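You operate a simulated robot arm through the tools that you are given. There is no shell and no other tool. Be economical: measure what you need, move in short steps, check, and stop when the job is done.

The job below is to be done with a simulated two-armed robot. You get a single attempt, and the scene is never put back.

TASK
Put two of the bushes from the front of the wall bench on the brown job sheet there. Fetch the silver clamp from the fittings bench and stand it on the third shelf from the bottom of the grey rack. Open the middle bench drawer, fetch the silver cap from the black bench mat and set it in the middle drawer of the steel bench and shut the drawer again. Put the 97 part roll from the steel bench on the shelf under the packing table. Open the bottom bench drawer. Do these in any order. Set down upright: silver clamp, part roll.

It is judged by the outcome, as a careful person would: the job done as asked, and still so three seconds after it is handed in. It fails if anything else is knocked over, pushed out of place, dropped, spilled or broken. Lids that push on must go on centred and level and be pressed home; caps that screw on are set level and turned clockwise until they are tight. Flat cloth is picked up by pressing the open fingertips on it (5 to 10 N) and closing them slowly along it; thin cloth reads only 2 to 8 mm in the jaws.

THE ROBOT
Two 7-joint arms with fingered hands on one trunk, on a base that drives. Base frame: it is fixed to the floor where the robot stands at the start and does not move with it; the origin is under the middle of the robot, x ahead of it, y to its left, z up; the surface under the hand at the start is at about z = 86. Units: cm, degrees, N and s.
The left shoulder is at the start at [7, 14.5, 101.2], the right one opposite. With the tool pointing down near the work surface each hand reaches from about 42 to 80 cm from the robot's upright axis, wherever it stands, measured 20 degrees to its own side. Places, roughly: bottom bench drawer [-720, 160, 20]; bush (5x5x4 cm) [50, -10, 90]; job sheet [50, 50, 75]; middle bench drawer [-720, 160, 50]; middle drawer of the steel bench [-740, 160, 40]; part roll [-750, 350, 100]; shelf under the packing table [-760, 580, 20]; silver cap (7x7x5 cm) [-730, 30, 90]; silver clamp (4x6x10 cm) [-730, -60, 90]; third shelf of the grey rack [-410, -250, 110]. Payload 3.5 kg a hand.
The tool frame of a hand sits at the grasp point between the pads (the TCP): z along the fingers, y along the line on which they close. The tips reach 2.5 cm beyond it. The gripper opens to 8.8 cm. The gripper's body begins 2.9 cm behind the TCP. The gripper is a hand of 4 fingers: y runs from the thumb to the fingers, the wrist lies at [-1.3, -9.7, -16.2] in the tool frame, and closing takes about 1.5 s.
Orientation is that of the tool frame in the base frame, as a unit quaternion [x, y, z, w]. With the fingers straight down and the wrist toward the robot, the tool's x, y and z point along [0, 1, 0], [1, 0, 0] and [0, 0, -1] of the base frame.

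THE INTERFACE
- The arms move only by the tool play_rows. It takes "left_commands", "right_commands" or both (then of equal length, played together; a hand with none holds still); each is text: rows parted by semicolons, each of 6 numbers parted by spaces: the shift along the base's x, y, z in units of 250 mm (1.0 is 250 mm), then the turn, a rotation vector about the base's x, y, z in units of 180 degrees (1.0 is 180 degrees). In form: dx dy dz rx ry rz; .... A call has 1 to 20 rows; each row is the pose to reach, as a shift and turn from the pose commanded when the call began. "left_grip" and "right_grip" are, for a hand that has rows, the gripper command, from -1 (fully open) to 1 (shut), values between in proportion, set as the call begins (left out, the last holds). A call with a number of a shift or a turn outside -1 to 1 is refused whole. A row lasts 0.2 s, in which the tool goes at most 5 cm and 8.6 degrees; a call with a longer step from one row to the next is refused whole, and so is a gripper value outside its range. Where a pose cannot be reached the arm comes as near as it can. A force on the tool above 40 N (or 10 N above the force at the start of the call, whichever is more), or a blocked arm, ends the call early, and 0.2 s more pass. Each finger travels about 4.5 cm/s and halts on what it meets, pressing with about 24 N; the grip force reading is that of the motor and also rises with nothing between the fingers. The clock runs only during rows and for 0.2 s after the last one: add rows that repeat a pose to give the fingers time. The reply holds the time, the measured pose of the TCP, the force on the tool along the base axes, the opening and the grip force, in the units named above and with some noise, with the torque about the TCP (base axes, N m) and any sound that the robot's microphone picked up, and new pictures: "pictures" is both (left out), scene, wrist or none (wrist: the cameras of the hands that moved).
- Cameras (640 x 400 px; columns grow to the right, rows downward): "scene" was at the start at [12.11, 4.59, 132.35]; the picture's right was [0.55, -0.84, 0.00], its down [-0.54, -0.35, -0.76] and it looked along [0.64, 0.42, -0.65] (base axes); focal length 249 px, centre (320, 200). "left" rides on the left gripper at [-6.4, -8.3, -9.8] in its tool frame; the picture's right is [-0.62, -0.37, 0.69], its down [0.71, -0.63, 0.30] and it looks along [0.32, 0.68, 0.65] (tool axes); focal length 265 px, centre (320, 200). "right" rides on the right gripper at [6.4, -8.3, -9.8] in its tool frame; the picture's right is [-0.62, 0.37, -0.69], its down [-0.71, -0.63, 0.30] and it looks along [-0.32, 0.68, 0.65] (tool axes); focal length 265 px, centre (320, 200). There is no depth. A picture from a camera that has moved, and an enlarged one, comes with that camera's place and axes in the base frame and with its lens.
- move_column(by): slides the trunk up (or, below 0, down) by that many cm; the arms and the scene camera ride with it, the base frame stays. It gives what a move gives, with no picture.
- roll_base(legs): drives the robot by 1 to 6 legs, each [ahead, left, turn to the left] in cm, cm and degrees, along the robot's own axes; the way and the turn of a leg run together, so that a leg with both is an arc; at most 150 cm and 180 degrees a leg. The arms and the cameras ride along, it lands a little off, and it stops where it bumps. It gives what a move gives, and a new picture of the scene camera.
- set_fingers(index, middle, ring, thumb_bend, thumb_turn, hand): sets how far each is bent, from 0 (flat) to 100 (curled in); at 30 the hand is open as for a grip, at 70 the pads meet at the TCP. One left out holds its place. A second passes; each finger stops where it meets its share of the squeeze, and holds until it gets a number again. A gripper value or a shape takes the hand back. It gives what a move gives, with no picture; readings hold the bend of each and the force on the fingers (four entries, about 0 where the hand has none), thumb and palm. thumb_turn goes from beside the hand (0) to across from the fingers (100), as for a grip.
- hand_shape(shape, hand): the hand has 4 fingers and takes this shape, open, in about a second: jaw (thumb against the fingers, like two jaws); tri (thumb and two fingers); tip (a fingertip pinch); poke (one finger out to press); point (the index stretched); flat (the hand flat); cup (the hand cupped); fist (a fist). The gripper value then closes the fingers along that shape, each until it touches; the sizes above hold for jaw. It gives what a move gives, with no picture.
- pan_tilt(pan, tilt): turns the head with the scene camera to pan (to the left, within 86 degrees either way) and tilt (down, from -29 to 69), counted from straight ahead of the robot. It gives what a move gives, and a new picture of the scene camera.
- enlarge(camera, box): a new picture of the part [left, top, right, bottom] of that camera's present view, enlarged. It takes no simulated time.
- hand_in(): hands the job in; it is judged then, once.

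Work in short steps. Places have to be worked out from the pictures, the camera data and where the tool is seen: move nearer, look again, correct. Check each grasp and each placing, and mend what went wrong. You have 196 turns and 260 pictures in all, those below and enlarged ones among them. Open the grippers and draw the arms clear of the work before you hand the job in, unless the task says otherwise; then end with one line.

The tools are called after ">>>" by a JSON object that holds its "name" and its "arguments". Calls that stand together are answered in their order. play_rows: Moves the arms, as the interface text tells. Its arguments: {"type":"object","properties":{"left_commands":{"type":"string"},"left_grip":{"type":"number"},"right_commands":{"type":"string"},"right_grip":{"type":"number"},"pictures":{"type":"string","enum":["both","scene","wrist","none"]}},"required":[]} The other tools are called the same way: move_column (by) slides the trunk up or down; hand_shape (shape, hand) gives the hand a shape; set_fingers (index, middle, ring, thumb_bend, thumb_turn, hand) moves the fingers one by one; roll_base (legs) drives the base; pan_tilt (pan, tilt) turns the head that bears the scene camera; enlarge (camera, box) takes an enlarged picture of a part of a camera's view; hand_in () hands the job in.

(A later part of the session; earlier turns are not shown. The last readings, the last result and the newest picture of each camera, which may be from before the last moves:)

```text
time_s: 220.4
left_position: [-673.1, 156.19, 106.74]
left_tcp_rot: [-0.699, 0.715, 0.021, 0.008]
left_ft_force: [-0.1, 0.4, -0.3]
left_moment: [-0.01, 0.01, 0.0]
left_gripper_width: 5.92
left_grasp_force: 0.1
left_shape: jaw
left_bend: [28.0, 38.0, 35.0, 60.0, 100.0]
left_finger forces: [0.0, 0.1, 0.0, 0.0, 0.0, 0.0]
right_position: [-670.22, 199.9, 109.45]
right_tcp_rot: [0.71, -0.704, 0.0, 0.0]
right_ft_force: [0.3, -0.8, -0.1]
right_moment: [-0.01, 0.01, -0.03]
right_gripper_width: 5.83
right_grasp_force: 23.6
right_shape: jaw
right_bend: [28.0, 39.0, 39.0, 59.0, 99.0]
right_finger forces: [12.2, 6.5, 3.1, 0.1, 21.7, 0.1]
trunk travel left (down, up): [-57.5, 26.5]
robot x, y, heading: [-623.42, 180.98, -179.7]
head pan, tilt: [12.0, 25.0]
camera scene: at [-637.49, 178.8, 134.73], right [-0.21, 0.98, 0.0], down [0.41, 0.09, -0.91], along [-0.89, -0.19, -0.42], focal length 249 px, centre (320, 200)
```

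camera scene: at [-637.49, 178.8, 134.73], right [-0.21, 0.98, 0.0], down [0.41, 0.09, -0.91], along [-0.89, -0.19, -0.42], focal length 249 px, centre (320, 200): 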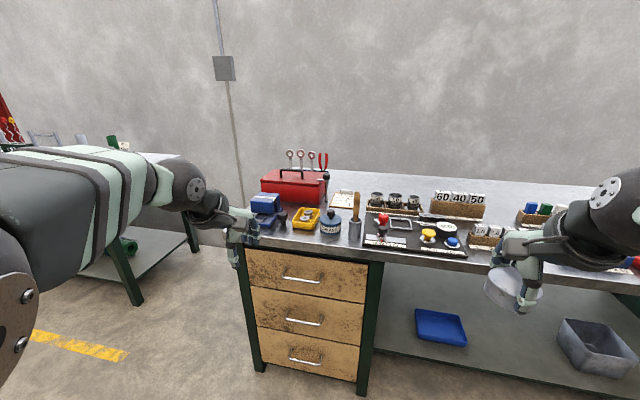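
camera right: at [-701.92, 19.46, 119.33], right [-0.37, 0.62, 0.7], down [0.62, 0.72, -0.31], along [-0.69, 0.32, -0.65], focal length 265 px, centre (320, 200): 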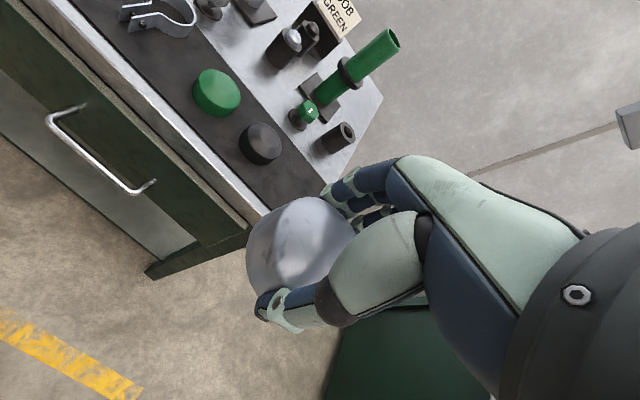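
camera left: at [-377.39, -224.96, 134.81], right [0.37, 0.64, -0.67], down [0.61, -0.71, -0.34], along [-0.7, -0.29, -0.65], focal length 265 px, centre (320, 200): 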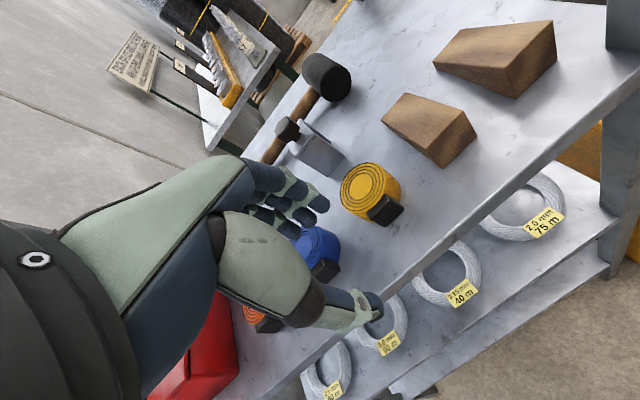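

I lower the trunk in two moves.

>>> {"name": "move_column", "arguments": {"by": -38}}

>>> {"name": "play_rows", "arguments": {"left_commands": "-0.04 0 0 0 0.045 0;-0.08 0 -0.02 0 0.09 0;-0.12 0 -0.04 0 0.135 0;-0.16 0 -0.06 0 0.18 0;-0.2 0 -0.08 0 0.225 0;-0.24 0 -0.1 0 0.27 0;-0.28 0 -0.12 0 0.315 0;-0.32 0 -0.14 0 0.36 0;-0.36 0 -0.16 0 0.405 0;-0.4 0 -0.18 0 0.45 0;-0.44 0 -0.2 0 0.495 0;-0.44 0 -0.2 0 0.495 0", "left_grip": -1}}

```text
time_s: 224.1
left_position: [-672.98, 156.07, 68.66]
left_tcp_rot: [-0.699, 0.715, 0.021, 0.009]
left_ft_force: [0.5, -0.1, 0.0]
left_moment: [0.03, -0.02, 0.01]
left_gripper_width: 5.9
left_grasp_force: 0.1
left_shape: jaw
left_bend: [28.0, 38.0, 35.0, 60.0, 100.0]
left_finger forces: [0.1, 0.0, 0.1, 0.1, 0.1, 0.1]
right_position: [-670.23, 199.8, 71.52]
right_tcp_rot: [0.711, -0.704, 0.0, 0.0]
right_ft_force: [-0.9, -0.4, -0.6]
right_moment: [0.03, -0.01, 0.0]
right_gripper_width: 5.82
right_grasp_force: 24.1
right_shape: jaw
right_bend: [28.0, 39.0, 39.0, 59.0, 99.0]
right_finger forces: [12.3, 6.6, 3.1, 0.1, 21.7, 0.0]
trunk travel left (down, up): [-19.5, 64.5]
robot x, y, heading: [-623.49, 180.74, -179.6]
head pan, tilt: [12.0, 25.0]
```

```text
time_s: 226.7
left_position: [-683.96, 156.14, 63.73]
left_tcp_rot: [-0.483, 0.515, 0.504, -0.497]
left_ft_force: [0.2, -0.2, -0.5]
left_moment: [0.01, 0.02, 0.02]
left_gripper_width: 8.77
left_grasp_force: 0.1
left_shape: jaw
left_bend: [30.0, 30.0, 30.0, 30.0, 98.0]
left_finger forces: [0.0, 0.0, 0.1, 0.0, 0.1, 0.1]
right_position: [-670.18, 199.83, 71.52]
right_tcp_rot: [0.71, -0.704, -0.001, 0.0]
right_ft_force: [0.6, -1.1, 0.1]
right_moment: [0.03, -0.02, -0.02]
right_gripper_width: 5.8
right_grasp_force: 24.3
right_shape: jaw
right_bend: [28.0, 39.0, 39.0, 59.0, 99.0]
right_finger forces: [12.3, 6.5, 3.0, 0.0, 21.7, 0.1]
trunk travel left (down, up): [-19.5, 64.5]
robot x, y, heading: [-623.51, 180.79, -179.7]
head pan, tilt: [12.0, 25.0]
camera scene: at [-637.47, 178.78, 96.74], right [-0.21, 0.98, 0.0], down [0.41, 0.09, -0.91], along [-0.89, -0.19, -0.42], focal length 249 px, centre (320, 200)
camera left: at [-673.88, 161.92, 55.32], right [-0.67, 0.64, -0.38], down [-0.33, -0.72, -0.61], along [-0.66, -0.28, 0.69], focal length 265 px, centre (320, 200)
```

scene: 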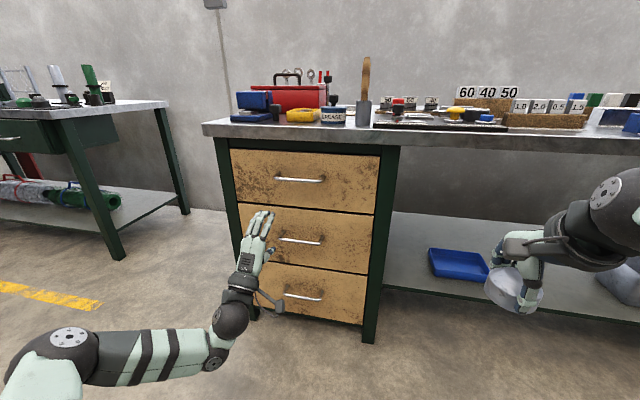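
left: 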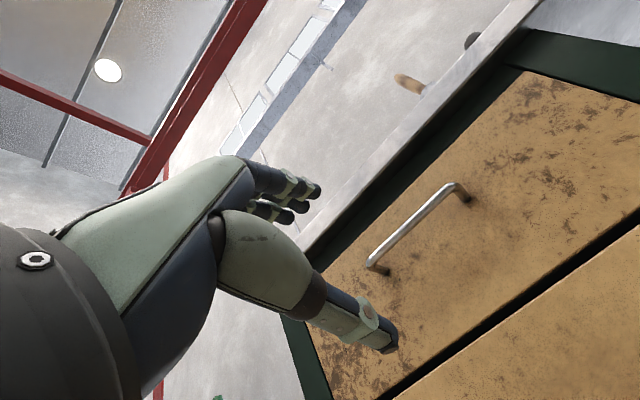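

The hand is level. I lower it to the middle handle's height and look again.

>>> {"name": "play_rows", "arguments": {"left_commands": "0 0 -0.18 0 0 0;0 0 -0.36 0 0 0;0 0 -0.54 0 0 0;0 0 -0.62 0 0 0;0 0 -0.62 0 0 0"}}

```text
time_s: 227.9
left_position: [-684.01, 155.85, 48.21]
left_tcp_rot: [-0.484, 0.515, 0.505, -0.495]
left_ft_force: [-1.0, -1.1, -0.1]
left_moment: [-0.03, -0.01, -0.01]
left_gripper_width: 8.79
left_grasp_force: 0.0
left_shape: jaw
left_bend: [30.0, 30.0, 30.0, 30.0, 98.0]
left_finger forces: [0.0, 0.0, 0.0, 0.0, 0.0, 0.0]
right_position: [-670.12, 199.68, 71.52]
right_tcp_rot: [0.71, -0.705, -0.001, 0.001]
right_ft_force: [0.1, -0.2, -0.5]
right_moment: [0.03, 0.02, -0.01]
right_gripper_width: 5.84
right_grasp_force: 23.2
right_shape: jaw
right_bend: [28.0, 39.0, 39.0, 59.0, 99.0]
right_finger forces: [12.4, 6.5, 2.9, 0.0, 21.6, 0.1]
trunk travel left (down, up): [-19.5, 64.5]
robot x, y, heading: [-623.84, 180.97, -179.5]
head pan, tilt: [12.0, 25.0]
camera scene: at [-637.48, 178.77, 96.74], right [-0.21, 0.98, 0.0], down [0.41, 0.09, -0.91], along [-0.89, -0.19, -0.42], focal length 249 px, centre (320, 200)
camera left: at [-673.88, 161.67, 39.85], right [-0.67, 0.64, -0.38], down [-0.33, -0.72, -0.61], along [-0.67, -0.28, 0.69], focal length 265 px, centre (320, 200)
```

scene: 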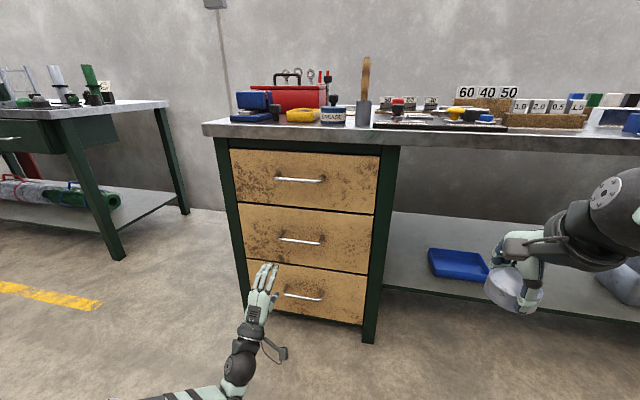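
left: 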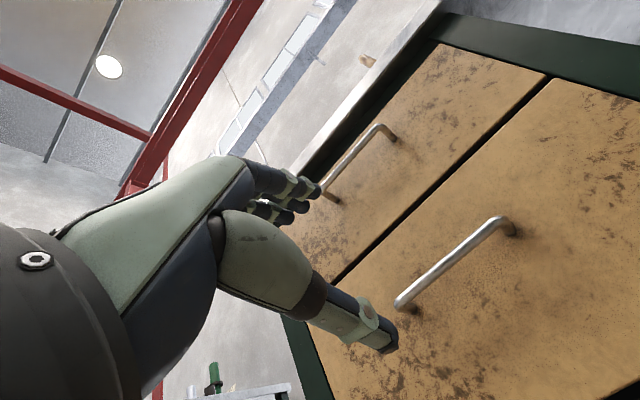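

Triangulating from both wrist views, the bar of the middle handle is at x≈-703, z≈50, y≈157.5. I approach to just short of it.

>>> {"name": "play_rows", "arguments": {"left_commands": "-0.12 0.03 0.04 0 0 0;-0.28 0.05 0.06 0 0 0;-0.42 0.06 0.064 0 0 0;-0.52 0.06 0.064 0 0 0;-0.52 0.06 0.064 0 0 0"}}

```text
time_s: 229.1
left_position: [-697.19, 157.52, 49.8]
left_tcp_rot: [-0.484, 0.516, 0.505, -0.495]
left_ft_force: [0.0, -0.6, 1.0]
left_moment: [-0.05, 0.0, -0.04]
left_gripper_width: 8.78
left_grasp_force: 0.0
left_shape: jaw
left_bend: [30.0, 30.0, 30.0, 30.0, 98.0]
left_finger forces: [0.0, 0.0, 0.0, 0.1, 0.1, 0.1]
right_position: [-670.24, 199.84, 71.51]
right_tcp_rot: [0.71, -0.704, 0.0, 0.001]
right_ft_force: [0.4, 0.4, 0.2]
right_moment: [-0.04, 0.02, -0.02]
right_gripper_width: 5.82
right_grasp_force: 23.9
right_shape: jaw
right_bend: [28.0, 39.0, 39.0, 59.0, 99.0]
right_finger forces: [12.4, 6.5, 2.9, 0.0, 21.7, 0.1]
trunk travel left (down, up): [-19.5, 64.5]
robot x, y, heading: [-623.58, 180.74, -179.7]
head pan, tilt: [12.0, 25.0]
camera scene: at [-637.49, 178.8, 96.74], right [-0.21, 0.98, 0.0], down [0.41, 0.09, -0.91], along [-0.89, -0.19, -0.42], focal length 249 px, centre (320, 200)
camera left: at [-687.01, 163.35, 41.39], right [-0.67, 0.64, -0.38], down [-0.33, -0.72, -0.61], along [-0.67, -0.28, 0.69], focal length 265 px, centre (320, 200)
```

scene: 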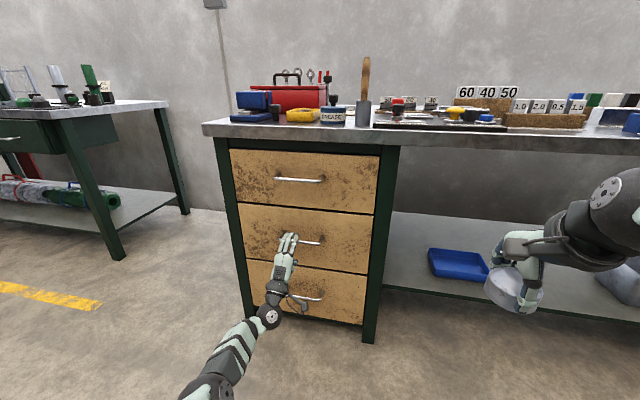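
left: 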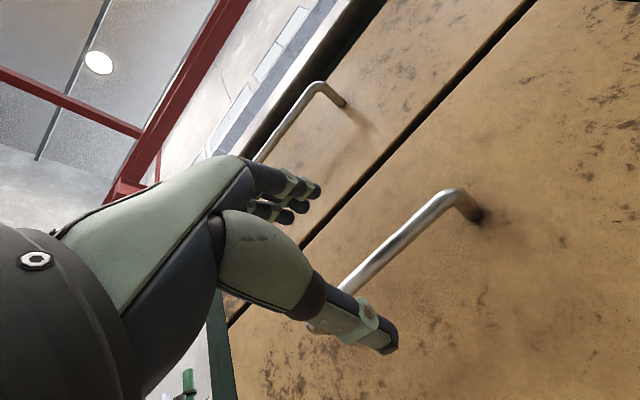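

The bar is at the jaw's height. I advance 5 cm, then close on the bar.

>>> {"name": "play_rows", "arguments": {"left_commands": "-0.08 0 0 0 0 0;-0.15 0 0 0 0 0;-0.2 0 0 0 0 0;-0.2 0 0 0 0 0", "pictures": "none"}}

>>> {"name": "play_rows", "arguments": {"left_commands": "0 0 0 0 0 0;0 0 0 0 0 0;0 0 0 0 0 0;0 0 0 0 0 0;0 0 0 0 0 0;0 0 0 0 0 0;0 0 0 0 0 0;0 0 0 0 0 0;0 0 0 0 0 0", "left_grip": 1}}

```text
time_s: 230.1
left_position: [-701.12, 157.61, 50.32]
left_tcp_rot: [-0.483, 0.516, 0.505, -0.496]
left_ft_force: [-1.0, -0.5, 0.5]
left_moment: [-0.03, 0.01, -0.05]
left_gripper_width: 8.78
left_grasp_force: 0.1
left_shape: jaw
left_bend: [30.0, 30.0, 30.0, 30.0, 98.0]
left_finger forces: [0.0, 0.0, 0.0, 0.0, 0.0, 0.1]
left hand out of reach, approached as far as the arm can: row 2, 3, 4
right_position: [-670.17, 199.8, 71.56]
right_tcp_rot: [0.71, -0.704, -0.001, 0.001]
right_ft_force: [0.1, -0.6, -0.7]
right_moment: [0.02, -0.01, -0.01]
right_gripper_width: 5.78
right_grasp_force: 23.9
right_shape: jaw
right_bend: [28.0, 39.0, 39.0, 59.0, 99.0]
right_finger forces: [12.3, 6.6, 3.0, 0.1, 21.8, 0.0]
trunk travel left (down, up): [-19.5, 64.5]
robot x, y, heading: [-623.23, 180.98, -179.8]
head pan, tilt: [12.0, 25.0]
```

```text
time_s: 232.1
left_position: [-700.96, 157.63, 50.18]
left_tcp_rot: [-0.484, 0.515, 0.504, -0.495]
left_ft_force: [0.8, 0.2, 0.7]
left_moment: [-0.06, 0.0, 0.0]
left_gripper_width: 0.69
left_grasp_force: 23.9
left_shape: jaw
left_bend: [70.0, 70.0, 70.0, 75.0, 100.0]
left_finger forces: [12.5, 6.2, 2.9, 0.1, 21.4, 0.0]
right_position: [-670.26, 199.75, 71.36]
right_tcp_rot: [0.71, -0.704, 0.0, 0.001]
right_ft_force: [0.2, 0.5, -0.7]
right_moment: [-0.02, 0.02, 0.0]
right_gripper_width: 5.8
right_grasp_force: 24.4
right_shape: jaw
right_bend: [28.0, 39.0, 39.0, 59.0, 99.0]
right_finger forces: [12.3, 6.5, 3.1, 0.0, 21.7, 0.0]
trunk travel left (down, up): [-19.5, 64.5]
robot x, y, heading: [-623.46, 180.97, -179.7]
head pan, tilt: [12.0, 25.0]
camera scene: at [-637.48, 178.78, 96.74], right [-0.21, 0.98, 0.0], down [0.41, 0.09, -0.91], along [-0.89, -0.19, -0.42], focal length 249 px, centre (320, 200)
camera left: at [-690.88, 163.38, 41.89], right [-0.67, 0.64, -0.38], down [-0.33, -0.72, -0.61], along [-0.67, -0.28, 0.69], focal length 265 px, centre (320, 200)
```

scene: 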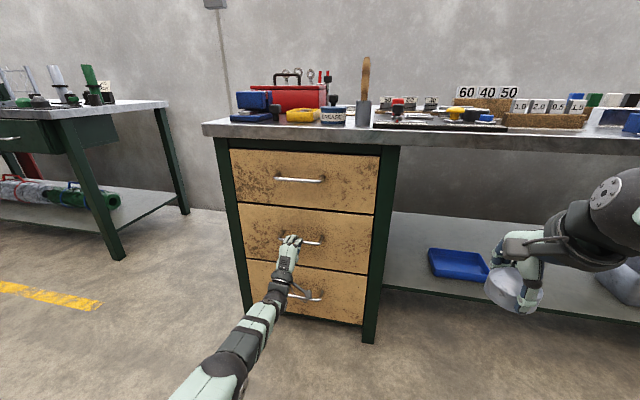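
left: 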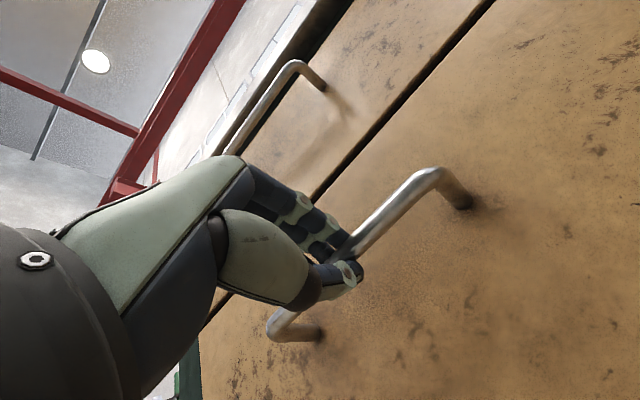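

The fingers hold the bar (0.7 cm). I pull the drawer by rolling back.

>>> {"name": "roll_base", "arguments": {"legs": [[-28, 0, 0]]}}

```text
time_s: 233.7
left_position: [-680.42, 157.62, 50.2]
left_tcp_rot: [-0.479, 0.52, 0.508, -0.493]
left_ft_force: [0.7, 0.3, 1.2]
left_moment: [-0.1, 0.0, 0.02]
left_gripper_width: 0.67
left_grasp_force: 23.6
left_shape: jaw
left_bend: [70.0, 70.0, 70.0, 75.0, 100.0]
left_finger forces: [13.4, 6.8, 3.1, 0.0, 22.0, 0.1]
right_position: [-648.82, 199.5, 71.39]
right_tcp_rot: [-0.703, 0.711, 0.001, 0.0]
right_ft_force: [0.7, 0.0, -0.7]
right_moment: [0.0, -0.01, 0.0]
right_gripper_width: 5.82
right_grasp_force: 23.7
right_shape: jaw
right_bend: [28.0, 39.0, 40.0, 59.0, 99.0]
right_finger forces: [12.4, 6.4, 3.0, 0.1, 21.7, 0.1]
trunk travel left (down, up): [-19.5, 64.5]
robot x, y, heading: [-602.35, 179.49, 179.4]
head pan, tilt: [12.0, 25.0]
stopped in leg 1: the robot was blocked; the commanded pose is now the measured one
camera scene: at [-616.59, 177.8, 96.74], right [-0.19, 0.98, 0.0], down [0.41, 0.08, -0.91], along [-0.89, -0.18, -0.42], focal length 249 px, centre (320, 200)
```

scene: 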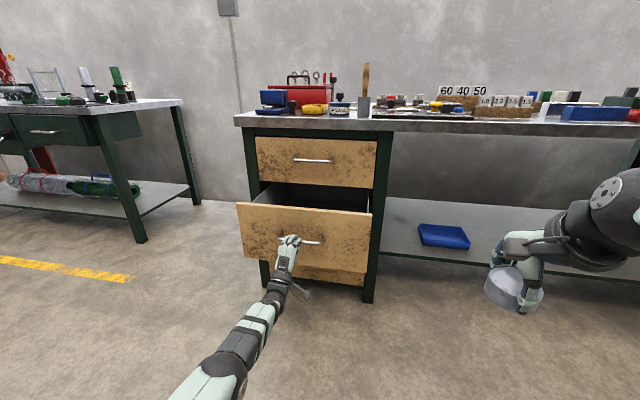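

The drawer is fully open (21 cm). I release the handle and back off.

>>> {"name": "play_rows", "arguments": {"left_commands": "0 0 0 0 0 0;0 0 0 0 0 0;0 0 0 0 0 0;0 0 0 0 0 0;0 0 0 0 0 0;0 0 0 0 0 0;0 0 0 0 0 0;0 0 0 0 0 0", "left_grip": -1, "pictures": "none"}}

>>> {"name": "roll_base", "arguments": {"legs": [[-20, 0, 0]]}}

```text
time_s: 235.5
left_position: [-680.45, 157.61, 50.13]
left_tcp_rot: [-0.48, 0.52, 0.507, -0.492]
left_ft_force: [0.3, -0.5, 0.0]
left_moment: [0.01, 0.02, 0.03]
left_gripper_width: 8.75
left_grasp_force: 0.1
left_shape: jaw
left_bend: [30.0, 30.0, 30.0, 30.0, 98.0]
left_finger forces: [0.1, 0.0, 0.0, 0.0, 0.0, 0.1]
right_position: [-648.77, 199.52, 71.42]
right_tcp_rot: [-0.703, 0.711, 0.001, -0.001]
right_ft_force: [0.5, -0.2, -0.9]
right_moment: [0.02, 0.0, -0.02]
right_gripper_width: 5.81
right_grasp_force: 24.1
right_shape: jaw
right_bend: [28.0, 39.0, 40.0, 59.0, 99.0]
right_finger forces: [12.3, 6.4, 3.0, 0.1, 21.7, 0.0]
trunk travel left (down, up): [-19.5, 64.5]
robot x, y, heading: [-602.24, 179.12, 179.5]
head pan, tilt: [12.0, 25.0]
```

```text
time_s: 236.2
left_position: [-680.4, 157.3, 50.17]
left_tcp_rot: [-0.48, 0.52, 0.508, -0.492]
left_ft_force: [0.3, 0.7, 0.7]
left_moment: [-0.01, -0.05, 0.0]
left_gripper_width: 8.75
left_grasp_force: 0.1
left_shape: jaw
left_bend: [30.0, 30.0, 30.0, 30.0, 98.0]
left_finger forces: [0.0, 0.0, 0.1, 0.0, 0.0, 0.0]
right_position: [-648.71, 199.24, 71.4]
right_tcp_rot: [-0.704, 0.71, 0.0, 0.0]
right_ft_force: [-0.2, -0.5, -0.8]
right_moment: [0.0, -0.01, -0.03]
right_gripper_width: 5.8
right_grasp_force: 24.1
right_shape: jaw
right_bend: [28.0, 39.0, 40.0, 59.0, 99.0]
right_finger forces: [12.3, 6.5, 3.0, 0.0, 21.7, 0.0]
trunk travel left (down, up): [-19.5, 64.5]
robot x, y, heading: [-602.74, 179.4, 179.6]
head pan, tilt: [12.0, 25.0]
stopped in leg 1: the robot was blocked; the commanded pose is now the measured one
camera scene: at [-616.5, 177.64, 96.74], right [-0.2, 0.98, 0.0], down [0.41, 0.08, -0.91], along [-0.89, -0.18, -0.42], focal length 249 px, centre (320, 200)
```

scene: 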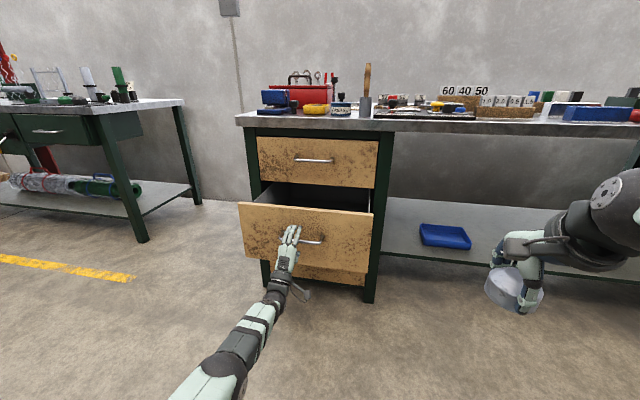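

The robot is blocked from behind, so something is near my back; I look to the right rear.

>>> {"name": "pan_tilt", "arguments": {"pan": -86, "tilt": 50}}

```text
time_s: 238.0
left_position: [-680.29, 157.27, 50.24]
left_tcp_rot: [-0.481, 0.519, 0.506, -0.493]
left_ft_force: [-0.6, 0.5, -0.5]
left_moment: [0.0, -0.02, 0.01]
left_gripper_width: 8.77
left_grasp_force: 0.1
left_shape: jaw
left_bend: [30.0, 30.0, 30.0, 30.0, 98.0]
left_finger forces: [0.0, 0.0, 0.0, 0.0, 0.1, 0.1]
right_position: [-648.7, 199.17, 71.37]
right_tcp_rot: [-0.704, 0.71, 0.0, -0.001]
right_ft_force: [-0.1, 0.1, -0.3]
right_moment: [0.0, 0.03, 0.02]
right_gripper_width: 5.83
right_grasp_force: 23.8
right_shape: jaw
right_bend: [28.0, 39.0, 40.0, 59.0, 99.0]
right_finger forces: [12.3, 6.4, 2.9, 0.1, 21.6, 0.0]
trunk travel left (down, up): [-19.5, 64.5]
robot x, y, heading: [-602.45, 179.57, 179.4]
head pan, tilt: [-85.9, 50.0]
camera scene: at [-607.93, 187.14, 92.99], right [1.0, 0.06, 0.0], down [0.05, -0.76, -0.64], along [-0.04, 0.64, -0.77], focal length 249 px, centre (320, 200)
```

scene: 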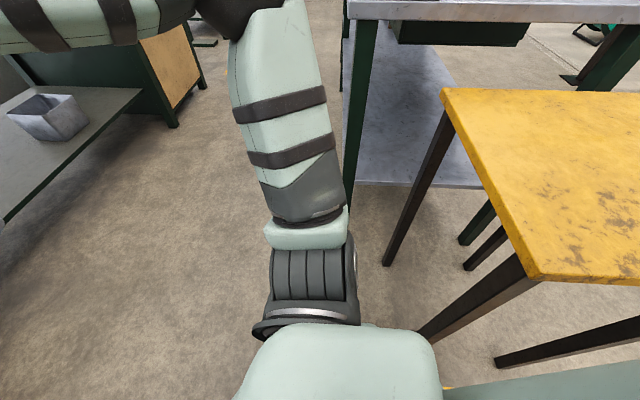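

A yellow stool is at my right rear and I merely touched it. I draw the left hand back from the handle with the arm, then shift south.

>>> {"name": "play_rows", "arguments": {"left_commands": "0.15 0 0 0 0 0;0.3 0 0 0 0 0;0.45 -0.05 0 0 0 0;0.6 -0.12 0 0 0 0;0.76 -0.2 0 0 0 0", "pictures": "none"}}

>>> {"name": "roll_base", "arguments": {"legs": [[0, 40, 0]]}}

>>> {"name": "move_column", "arguments": {"by": 24}}

>>> {"name": "pan_tilt", "arguments": {"pan": -10, "tilt": 40}}

```text
time_s: 239.2
left_position: [-663.68, 153.32, 50.42]
left_tcp_rot: [-0.48, 0.52, 0.506, -0.493]
left_ft_force: [-0.7, 0.2, 0.7]
left_moment: [0.0, -0.01, 0.01]
left_gripper_width: 8.8
left_grasp_force: 0.1
left_shape: jaw
left_bend: [30.0, 30.0, 30.0, 30.0, 97.0]
left_finger forces: [0.0, 0.0, 0.0, 0.0, 0.0, 0.0]
left hand out of reach, approached as far as the arm can: row 5
right_position: [-648.95, 199.31, 71.42]
right_tcp_rot: [-0.704, 0.71, 0.001, 0.0]
right_ft_force: [-0.4, 0.0, -0.6]
right_moment: [-0.01, 0.0, -0.01]
right_gripper_width: 5.8
right_grasp_force: 23.4
right_shape: jaw
right_bend: [28.0, 39.0, 40.0, 59.0, 99.0]
right_finger forces: [12.3, 6.5, 3.1, 0.0, 21.7, 0.1]
trunk travel left (down, up): [-19.5, 64.5]
robot x, y, heading: [-602.46, 179.42, 179.5]
head pan, tilt: [-85.9, 50.0]
```

```text
time_s: 241.7
left_position: [-664.28, 113.79, 50.37]
left_tcp_rot: [-0.48, 0.521, 0.507, -0.491]
left_ft_force: [-0.1, -0.1, 1.0]
left_moment: [0.0, -0.04, 0.0]
left_gripper_width: 8.81
left_grasp_force: 0.0
left_shape: jaw
left_bend: [30.0, 30.0, 30.0, 30.0, 97.0]
left_finger forces: [0.0, 0.0, 0.1, 0.0, 0.0, 0.1]
right_position: [-649.25, 159.7, 71.41]
right_tcp_rot: [-0.702, 0.712, 0.0, -0.001]
right_ft_force: [0.1, 0.6, -1.0]
right_moment: [-0.01, 0.0, 0.0]
right_gripper_width: 5.8
right_grasp_force: 24.2
right_shape: jaw
right_bend: [28.0, 39.0, 40.0, 59.0, 99.0]
right_finger forces: [12.4, 6.5, 2.9, 0.1, 21.7, 0.0]
trunk travel left (down, up): [-19.5, 64.5]
robot x, y, heading: [-603.24, 139.9, 179.2]
head pan, tilt: [-85.9, 50.0]
camera scene: at [-608.4, 147.51, 92.99], right [1.0, 0.06, 0.0], down [0.04, -0.76, -0.64], along [-0.04, 0.64, -0.77], focal length 249 px, centre (320, 200)
```

scene: 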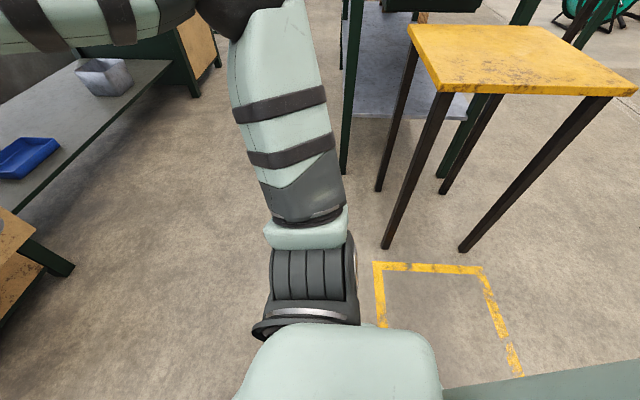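

```text
time_s: 244.2
left_position: [-664.25, 113.91, 74.47]
left_tcp_rot: [-0.479, 0.521, 0.508, -0.491]
left_ft_force: [-0.3, -0.3, -0.4]
left_moment: [0.0, -0.03, 0.0]
left_gripper_width: 8.8
left_grasp_force: 0.1
left_shape: jaw
left_bend: [30.0, 30.0, 30.0, 30.0, 97.0]
left_finger forces: [0.1, 0.0, 0.0, 0.1, 0.0, 0.0]
right_position: [-649.36, 159.84, 95.36]
right_tcp_rot: [-0.702, 0.712, 0.0, -0.001]
right_ft_force: [0.1, -0.2, -1.0]
right_moment: [-0.01, 0.0, -0.02]
right_gripper_width: 5.81
right_grasp_force: 24.1
right_shape: jaw
right_bend: [28.0, 39.0, 40.0, 59.0, 99.0]
right_finger forces: [12.4, 6.5, 3.0, 0.0, 21.8, 0.1]
trunk travel left (down, up): [-43.5, 40.5]
robot x, y, heading: [-603.34, 139.86, 179.0]
head pan, tilt: [-85.9, 50.0]
```

```text
time_s: 245.7
left_position: [-664.22, 113.87, 74.37]
left_tcp_rot: [-0.48, 0.52, 0.506, -0.492]
left_ft_force: [0.2, 0.0, -0.2]
left_moment: [-0.02, 0.0, 0.01]
left_gripper_width: 8.77
left_grasp_force: 0.2
left_shape: jaw
left_bend: [30.0, 30.0, 30.0, 30.0, 97.0]
left_finger forces: [0.1, 0.1, 0.0, 0.0, 0.0, 0.1]
right_position: [-649.24, 159.74, 95.5]
right_tcp_rot: [-0.703, 0.711, 0.0, -0.001]
right_ft_force: [0.5, -0.7, -1.1]
right_moment: [-0.02, -0.01, -0.01]
right_gripper_width: 5.78
right_grasp_force: 23.8
right_shape: jaw
right_bend: [28.0, 39.0, 40.0, 59.0, 99.0]
right_finger forces: [12.3, 6.5, 3.1, 0.0, 21.8, 0.0]
trunk travel left (down, up): [-43.5, 40.5]
robot x, y, heading: [-602.73, 139.87, 179.4]
head pan, tilt: [-10.0, 40.0]
camera scene: at [-616.31, 141.45, 118.4], right [0.19, 0.98, 0.0], down [0.63, -0.12, -0.77], along [-0.75, 0.14, -0.64], focal length 249 px, centre (320, 200)
```

scene: 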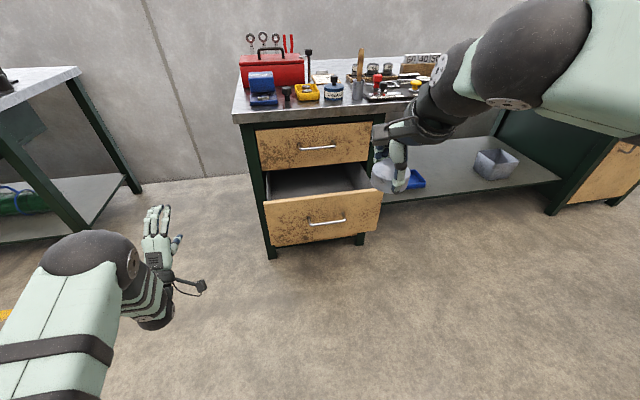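

Open drawer interior spans x -687…-707, y 137–175. I'll set the cap at about [-698, 146], left of the top drawer's handle. I roll closer and shift.

>>> {"name": "roll_base", "arguments": {"legs": [[28, 15, 0.5]]}}

>>> {"name": "play_rows", "arguments": {"right_commands": "0 0 -0.15 0 -0.02 0;0 0 -0.3 0 -0.04 0;0 0 -0.45 0 -0.06 0;0 0 -0.6 0 -0.07 0;0 0 -0.75 0 -0.07 0;0 0 -0.9 0 -0.07 0;0 0 -1 0 -0.07 0;0 0 -1 0 -0.07 0"}}

```text
time_s: 247.8
left_position: [-691.43, 98.5, 74.38]
left_tcp_rot: [-0.483, 0.518, 0.504, -0.494]
left_ft_force: [-0.4, 0.0, 0.3]
left_moment: [-0.03, -0.03, -0.01]
left_gripper_width: 8.83
left_grasp_force: 0.0
left_shape: jaw
left_bend: [30.0, 30.0, 30.0, 30.0, 97.0]
left_finger forces: [0.1, 0.0, 0.0, 0.0, 0.1, 0.1]
right_position: [-677.01, 144.44, 95.4]
right_tcp_rot: [-0.706, 0.708, 0.001, 0.0]
right_ft_force: [0.5, 0.2, -0.2]
right_moment: [0.0, -0.01, -0.01]
right_gripper_width: 5.82
right_grasp_force: 24.2
right_shape: jaw
right_bend: [28.0, 39.0, 40.0, 59.0, 99.0]
right_finger forces: [12.3, 6.6, 3.1, 0.0, 21.6, 0.0]
trunk travel left (down, up): [-43.5, 40.5]
robot x, y, heading: [-630.58, 125.34, 179.7]
head pan, tilt: [-10.0, 40.0]
camera scene: at [-643.8, 126.49, 118.4], right [0.18, 0.98, 0.0], down [0.63, -0.11, -0.77], along [-0.75, 0.14, -0.64], focal length 249 px, centre (320, 200)
```

scene: 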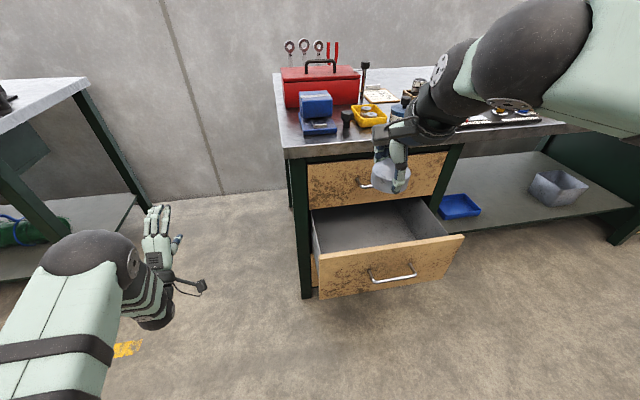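

```text
time_s: 249.6
left_position: [-691.47, 98.47, 74.37]
left_tcp_rot: [-0.483, 0.518, 0.505, -0.494]
left_ft_force: [-0.7, 0.8, 0.3]
left_moment: [0.03, -0.01, -0.01]
left_gripper_width: 8.8
left_grasp_force: 0.0
left_shape: jaw
left_bend: [30.0, 30.0, 30.0, 30.0, 97.0]
left_finger forces: [0.0, 0.0, 0.0, 0.1, 0.0, 0.0]
right_position: [-676.81, 144.71, 70.19]
right_tcp_rot: [-0.702, 0.704, -0.077, 0.076]
right_ft_force: [0.9, 0.5, -0.1]
right_moment: [0.03, -0.01, 0.0]
right_gripper_width: 5.81
right_grasp_force: 23.4
right_shape: jaw
right_bend: [28.0, 39.0, 40.0, 60.0, 99.0]
right_finger forces: [12.3, 6.4, 3.1, 0.1, 21.5, 0.1]
trunk travel left (down, up): [-43.5, 40.5]
robot x, y, heading: [-630.48, 125.04, 179.7]
head pan, tilt: [-10.0, 40.0]
camera scene: at [-643.72, 126.53, 118.41], right [0.18, 0.98, 0.0], down [0.63, -0.11, -0.77], along [-0.75, 0.14, -0.64], focal length 249 px, centre (320, 200)
camera right: at [-670.62, 138.08, 81.69], right [-0.51, 0.62, 0.6], down [0.68, 0.71, -0.16], along [-0.53, 0.33, -0.79], focal length 265 px, centre (320, 200)
```

scene: 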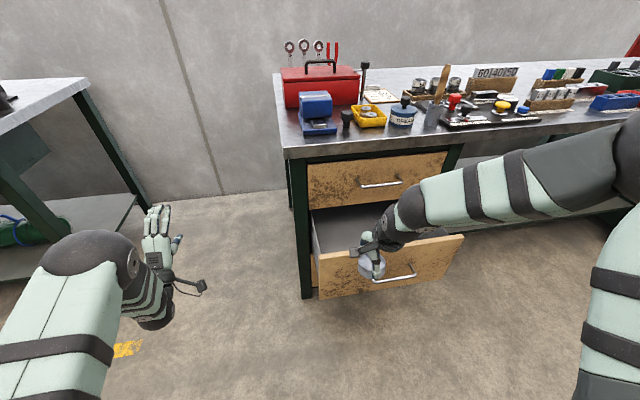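
right: 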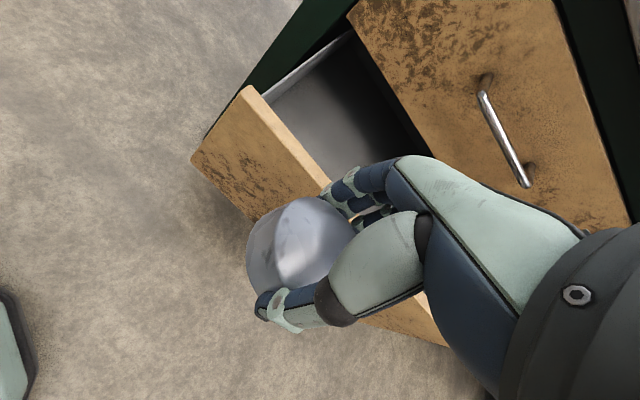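

I move over the drawer front, then descend inside while moving further back.

>>> {"name": "play_rows", "arguments": {"right_commands": "-0.15 0.01 0 0 0 0;-0.3 0.02 0 0 0 0;-0.45 0.03 0 0 0 0;-0.6 0.03 -0.02 0 0 0;-0.66 0.03 -0.12 0 0 0;-0.7 0.03 -0.25 0 0 0;-0.76 0.03 -0.38 0 0 0;-0.8 0.03 -0.5 0 0 0;-0.8 0.03 -0.5 0 0 0"}}

```text
time_s: 251.6
left_position: [-691.36, 98.54, 74.41]
left_tcp_rot: [-0.482, 0.518, 0.505, -0.494]
left_ft_force: [0.3, -0.6, -0.4]
left_moment: [0.01, 0.04, 0.03]
left_gripper_width: 8.82
left_grasp_force: 0.0
left_shape: jaw
left_bend: [30.0, 30.0, 30.0, 30.0, 97.0]
left_finger forces: [0.0, 0.0, 0.0, 0.1, 0.0, 0.0]
right_position: [-696.98, 145.21, 57.78]
right_tcp_rot: [-0.702, 0.704, -0.077, 0.076]
right_ft_force: [0.0, 0.4, -0.4]
right_moment: [0.01, 0.0, 0.01]
right_gripper_width: 5.79
right_grasp_force: 24.1
right_shape: jaw
right_bend: [28.0, 39.0, 40.0, 60.0, 99.0]
right_finger forces: [12.3, 6.5, 3.1, 0.0, 21.5, 0.0]
trunk travel left (down, up): [-43.5, 40.5]
robot x, y, heading: [-630.41, 125.19, 179.5]
head pan, tilt: [-10.0, 40.0]
camera scene: at [-643.71, 126.51, 118.41], right [0.18, 0.98, 0.0], down [0.63, -0.11, -0.77], along [-0.75, 0.14, -0.64], focal length 249 px, centre (320, 200)
camera right: at [-690.8, 138.74, 69.25], right [-0.51, 0.62, 0.6], down [0.68, 0.71, -0.16], along [-0.53, 0.33, -0.79], focal length 265 px, centre (320, 200)
```

scene: 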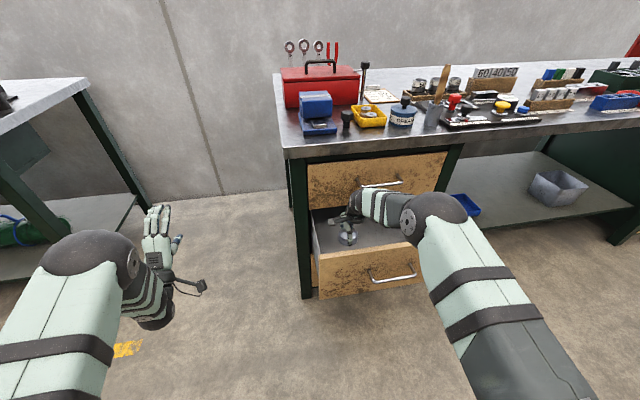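
right: 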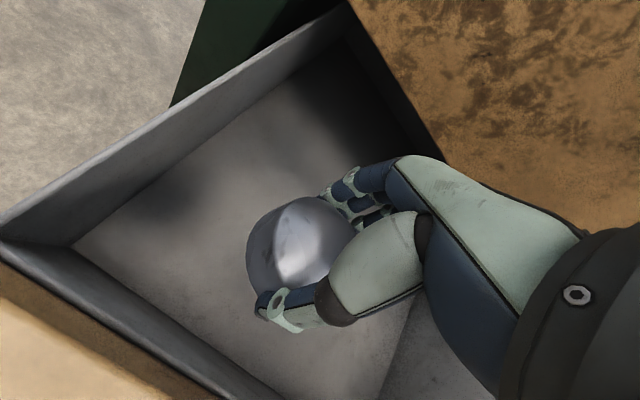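

Inside the drawer. I descend further in small steps.

>>> {"name": "play_rows", "arguments": {"right_commands": "-0.01 0 -0.08 0 0 0;-0.02 0 -0.16 0 0 0;-0.03 0 -0.24 0 0 0;-0.04 0 -0.3 0 0 0;-0.04 0 -0.3 0 0 0"}}

```text
time_s: 252.8
left_position: [-691.45, 98.47, 74.46]
left_tcp_rot: [-0.483, 0.517, 0.505, -0.494]
left_ft_force: [-0.3, 0.0, -0.2]
left_moment: [0.0, -0.02, -0.02]
left_gripper_width: 8.8
left_grasp_force: 0.0
left_shape: jaw
left_bend: [30.0, 30.0, 30.0, 30.0, 97.0]
left_finger forces: [0.0, 0.0, 0.0, 0.0, 0.0, 0.0]
right_position: [-697.85, 145.11, 50.55]
right_tcp_rot: [-0.702, 0.704, -0.076, 0.076]
right_ft_force: [-0.6, 0.1, -0.5]
right_moment: [-0.01, 0.02, 0.02]
right_gripper_width: 5.79
right_grasp_force: 24.6
right_shape: jaw
right_bend: [28.0, 39.0, 40.0, 60.0, 99.0]
right_finger forces: [12.4, 6.4, 3.2, 0.0, 21.5, 0.0]
trunk travel left (down, up): [-43.5, 40.5]
robot x, y, heading: [-630.16, 125.2, 179.6]
head pan, tilt: [-10.0, 40.0]
camera scene: at [-643.74, 126.52, 118.41], right [0.18, 0.98, 0.0], down [0.63, -0.11, -0.77], along [-0.75, 0.14, -0.64], focal length 249 px, centre (320, 200)
camera right: at [-691.76, 138.68, 61.94], right [-0.51, 0.62, 0.6], down [0.68, 0.71, -0.16], along [-0.53, 0.33, -0.79], focal length 265 px, centre (320, 200)
```

scene: 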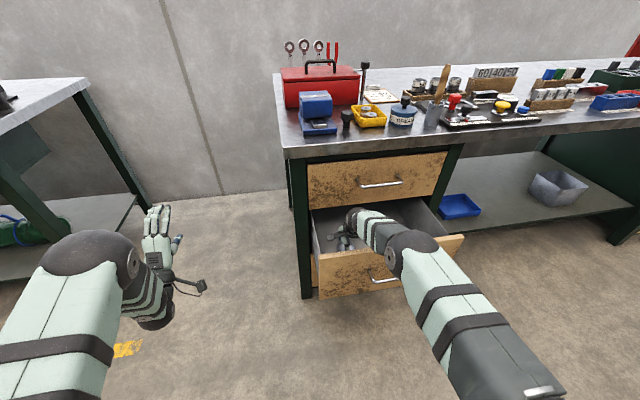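
right: 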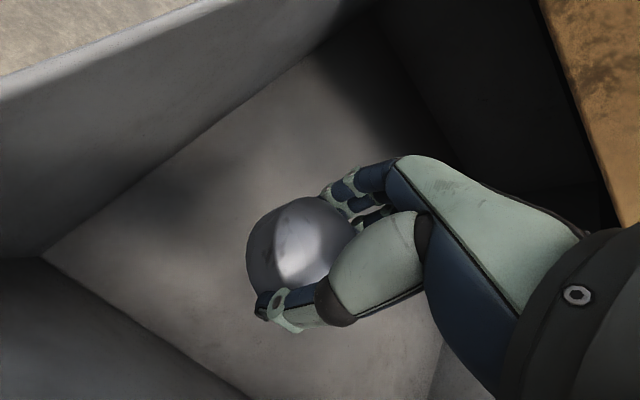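

No contact yet; I go on down slowly.

>>> {"name": "play_rows", "arguments": {"right_commands": "0 0 -0.04 0 0 0;0 0 -0.08 0 0 0;0 0 -0.11 0 0 0;0 0 -0.14 0 0 0;0 0 -0.16 0 0 0;0 0 -0.18 0 0 0;0 0 -0.18 0 0 0"}}

```text
time_s: 254.3
left_position: [-691.53, 98.53, 74.36]
left_tcp_rot: [-0.482, 0.518, 0.505, -0.494]
left_ft_force: [-0.5, 0.2, 0.2]
left_moment: [-0.05, 0.0, 0.0]
left_gripper_width: 8.81
left_grasp_force: 0.0
left_shape: jaw
left_bend: [30.0, 30.0, 30.0, 30.0, 97.0]
left_finger forces: [0.1, 0.0, 0.1, 0.0, 0.1, 0.1]
right_position: [-697.53, 145.2, 45.96]
right_tcp_rot: [-0.702, 0.704, -0.078, 0.077]
right_ft_force: [0.5, -0.1, -0.9]
right_moment: [-0.02, -0.01, 0.0]
right_gripper_width: 5.79
right_grasp_force: 24.0
right_shape: jaw
right_bend: [28.0, 39.0, 40.0, 60.0, 99.0]
right_finger forces: [12.3, 6.4, 3.2, 0.0, 21.4, 0.0]
trunk travel left (down, up): [-43.5, 40.5]
robot x, y, heading: [-630.39, 125.41, 179.8]
head pan, tilt: [-10.0, 40.0]
camera scene: at [-643.75, 126.52, 118.4], right [0.18, 0.98, 0.0], down [0.63, -0.11, -0.77], along [-0.75, 0.14, -0.64], focal length 249 px, centre (320, 200)
camera right: at [-691.53, 138.76, 57.41], right [-0.51, 0.62, 0.6], down [0.68, 0.71, -0.16], along [-0.53, 0.33, -0.79], focal length 265 px, centre (320, 200)
```

scene: 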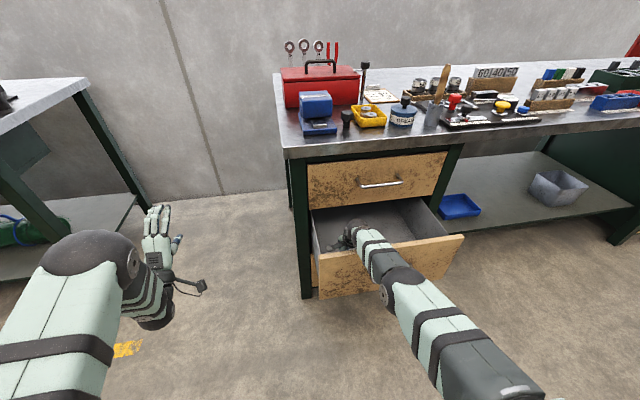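
right: 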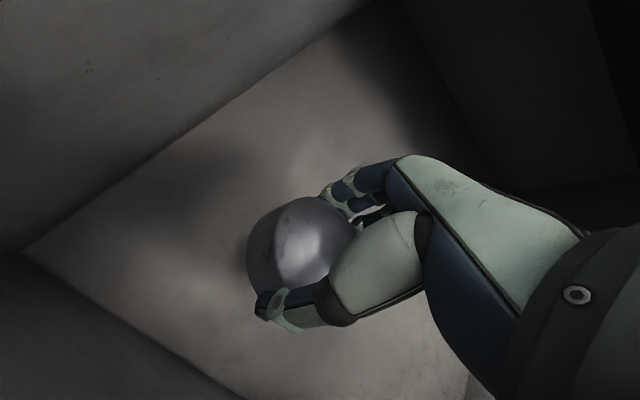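

The floor is at about z 42, so the cap is just above it. I lower until contact.

>>> {"name": "play_rows", "arguments": {"right_commands": "0 0 -0.015 0 0.01 0;0 0 -0.03 0 0.02 0;0 0 -0.045 0 0.02 0;0 0 -0.06 0 0.02 0", "pictures": "none"}}

```text
time_s: 255.3
left_position: [-691.5, 98.6, 74.39]
left_tcp_rot: [-0.482, 0.518, 0.505, -0.494]
left_ft_force: [0.6, -0.7, -0.1]
left_moment: [0.02, -0.02, -0.01]
left_gripper_width: 8.83
left_grasp_force: 0.0
left_shape: jaw
left_bend: [30.0, 30.0, 30.0, 30.0, 97.0]
left_finger forces: [0.0, 0.0, 0.0, 0.0, 0.0, 0.1]
right_position: [-697.87, 145.28, 44.46]
right_tcp_rot: [-0.703, 0.707, -0.054, 0.053]
right_ft_force: [-0.9, 0.5, -1.1]
right_moment: [0.0, 0.01, 0.02]
right_gripper_width: 5.79
right_grasp_force: 24.3
right_shape: jaw
right_bend: [28.0, 39.0, 40.0, 60.0, 99.0]
right_finger forces: [12.3, 6.5, 3.3, 0.0, 21.4, 0.1]
trunk travel left (down, up): [-43.5, 40.5]
robot x, y, heading: [-630.62, 125.12, 179.7]
head pan, tilt: [-10.0, 40.0]
```

>>> {"name": "play_rows", "arguments": {"right_commands": "0 0 -0.015 0 0 0;0 0 -0.03 0 0 0;0 0 -0.045 0 0 0;0 0 -0.06 0 0 0;0 0 -0.075 0 0 0;0 0 -0.09 0 0 0;0 0 -0.1 0 0 0"}}

```text
time_s: 256.9
left_position: [-691.29, 98.51, 74.5]
left_tcp_rot: [-0.482, 0.518, 0.506, -0.494]
left_ft_force: [0.8, -0.8, -0.5]
left_moment: [0.0, 0.02, 0.01]
left_gripper_width: 8.81
left_grasp_force: 0.0
left_shape: jaw
left_bend: [30.0, 30.0, 30.0, 30.0, 97.0]
left_finger forces: [0.0, 0.0, 0.0, 0.0, 0.0, 0.0]
right_position: [-696.86, 145.32, 42.73]
right_tcp_rot: [-0.703, 0.707, -0.053, 0.053]
right_ft_force: [0.5, -0.1, -1.1]
right_moment: [0.0, 0.02, 0.01]
right_gripper_width: 5.79
right_grasp_force: 23.8
right_shape: jaw
right_bend: [28.0, 39.0, 40.0, 60.0, 99.0]
right_finger forces: [12.2, 6.4, 3.2, 0.1, 21.5, 0.0]
right hand out of reach, approached as far as the arm can: row 2, 3, 4, 5, 6, 7
trunk travel left (down, up): [-43.5, 40.5]
robot x, y, heading: [-630.37, 125.21, 180.0]
head pan, tilt: [-10.0, 40.0]
camera scene: at [-643.57, 126.54, 118.45], right [0.18, 0.98, 0.0], down [0.63, -0.11, -0.77], along [-0.75, 0.14, -0.64], focal length 249 px, centre (320, 200)
camera right: at [-690.03, 138.78, 53.79], right [-0.46, 0.62, 0.63], down [0.67, 0.71, -0.21], along [-0.58, 0.33, -0.75], focal length 265 px, centre (320, 200)
```

scene: 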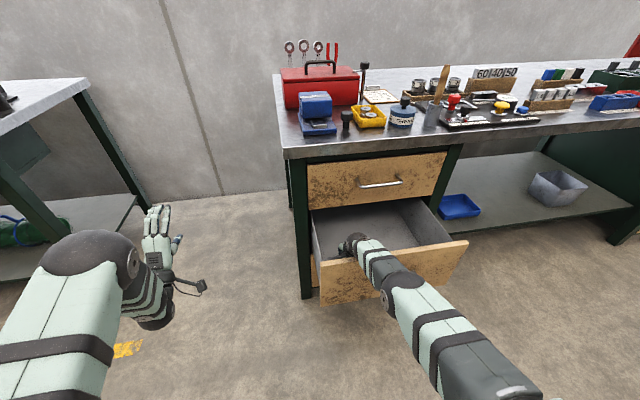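
right: 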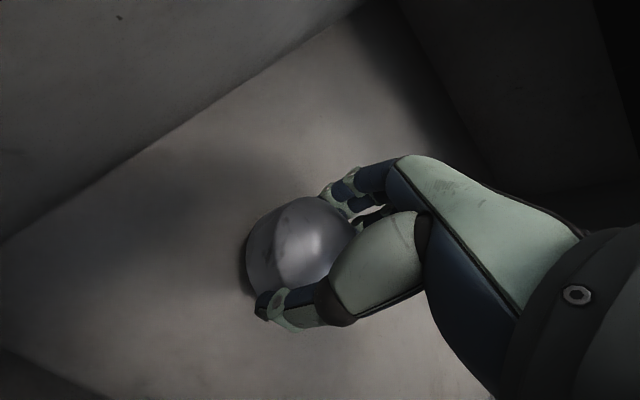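

No contact yet and the arm is at its limit; I lower the trunk by 1.5 cm.

>>> {"name": "move_column", "arguments": {"by": -1.5}}

```text
time_s: 257.6
left_position: [-690.9, 98.47, 73.44]
left_tcp_rot: [-0.48, 0.515, 0.508, -0.496]
left_ft_force: [0.0, 0.6, -0.5]
left_moment: [-0.02, 0.01, -0.02]
left_gripper_width: 8.78
left_grasp_force: 0.0
left_shape: jaw
left_bend: [30.0, 30.0, 30.0, 30.0, 97.0]
left_finger forces: [0.1, 0.0, 0.0, 0.0, 0.0, 0.0]
right_position: [-697.44, 145.28, 42.95]
right_tcp_rot: [-0.704, 0.708, -0.042, 0.044]
right_ft_force: [0.6, -1.3, -0.1]
right_moment: [0.01, 0.04, -0.01]
right_gripper_width: 5.8
right_grasp_force: 24.1
right_shape: jaw
right_bend: [28.0, 39.0, 40.0, 60.0, 99.0]
right_finger forces: [12.2, 6.5, 3.2, 0.0, 21.6, 0.0]
trunk travel left (down, up): [-42.0, 42.0]
robot x, y, heading: [-630.11, 125.07, 179.5]
head pan, tilt: [-10.0, 40.0]
```

>>> {"name": "enlarge", "arguments": {"camera": "right", "box": [180, 150, 420, 370]}}

>>> {"name": "enlarge", "arguments": {"camera": "scene", "box": [290, 160, 490, 320]}}

```text
1.82 times, centred on (300, 260) of right
camera zoom: at [-690.26, 138.7, 53.75], right [-0.45, 0.62, 0.65], down [0.67, 0.71, -0.22], along [-0.6, 0.33, -0.73], focal length 483 px, centre (356, 91)
```

zoom: 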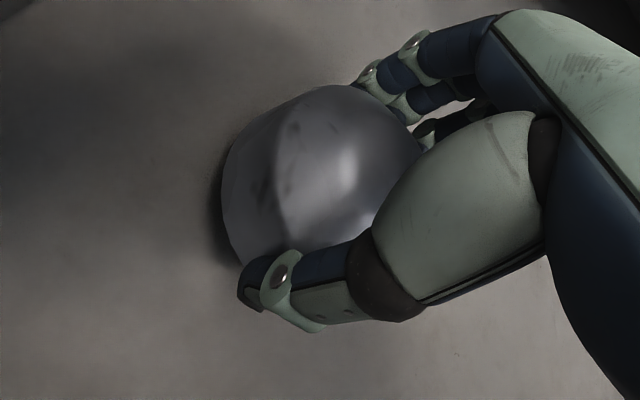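

```text
2.50 times, centred on (390, 240) of scene
camera zoom: at [-642.7, 126.26, 117.12], right [0.18, 0.98, 0.0], down [0.63, -0.11, -0.77], along [-0.76, 0.14, -0.64], focal length 623 px, centre (145, 100)
```

zoom: 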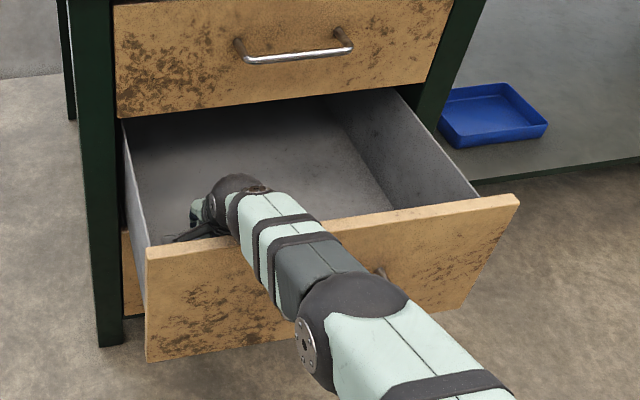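

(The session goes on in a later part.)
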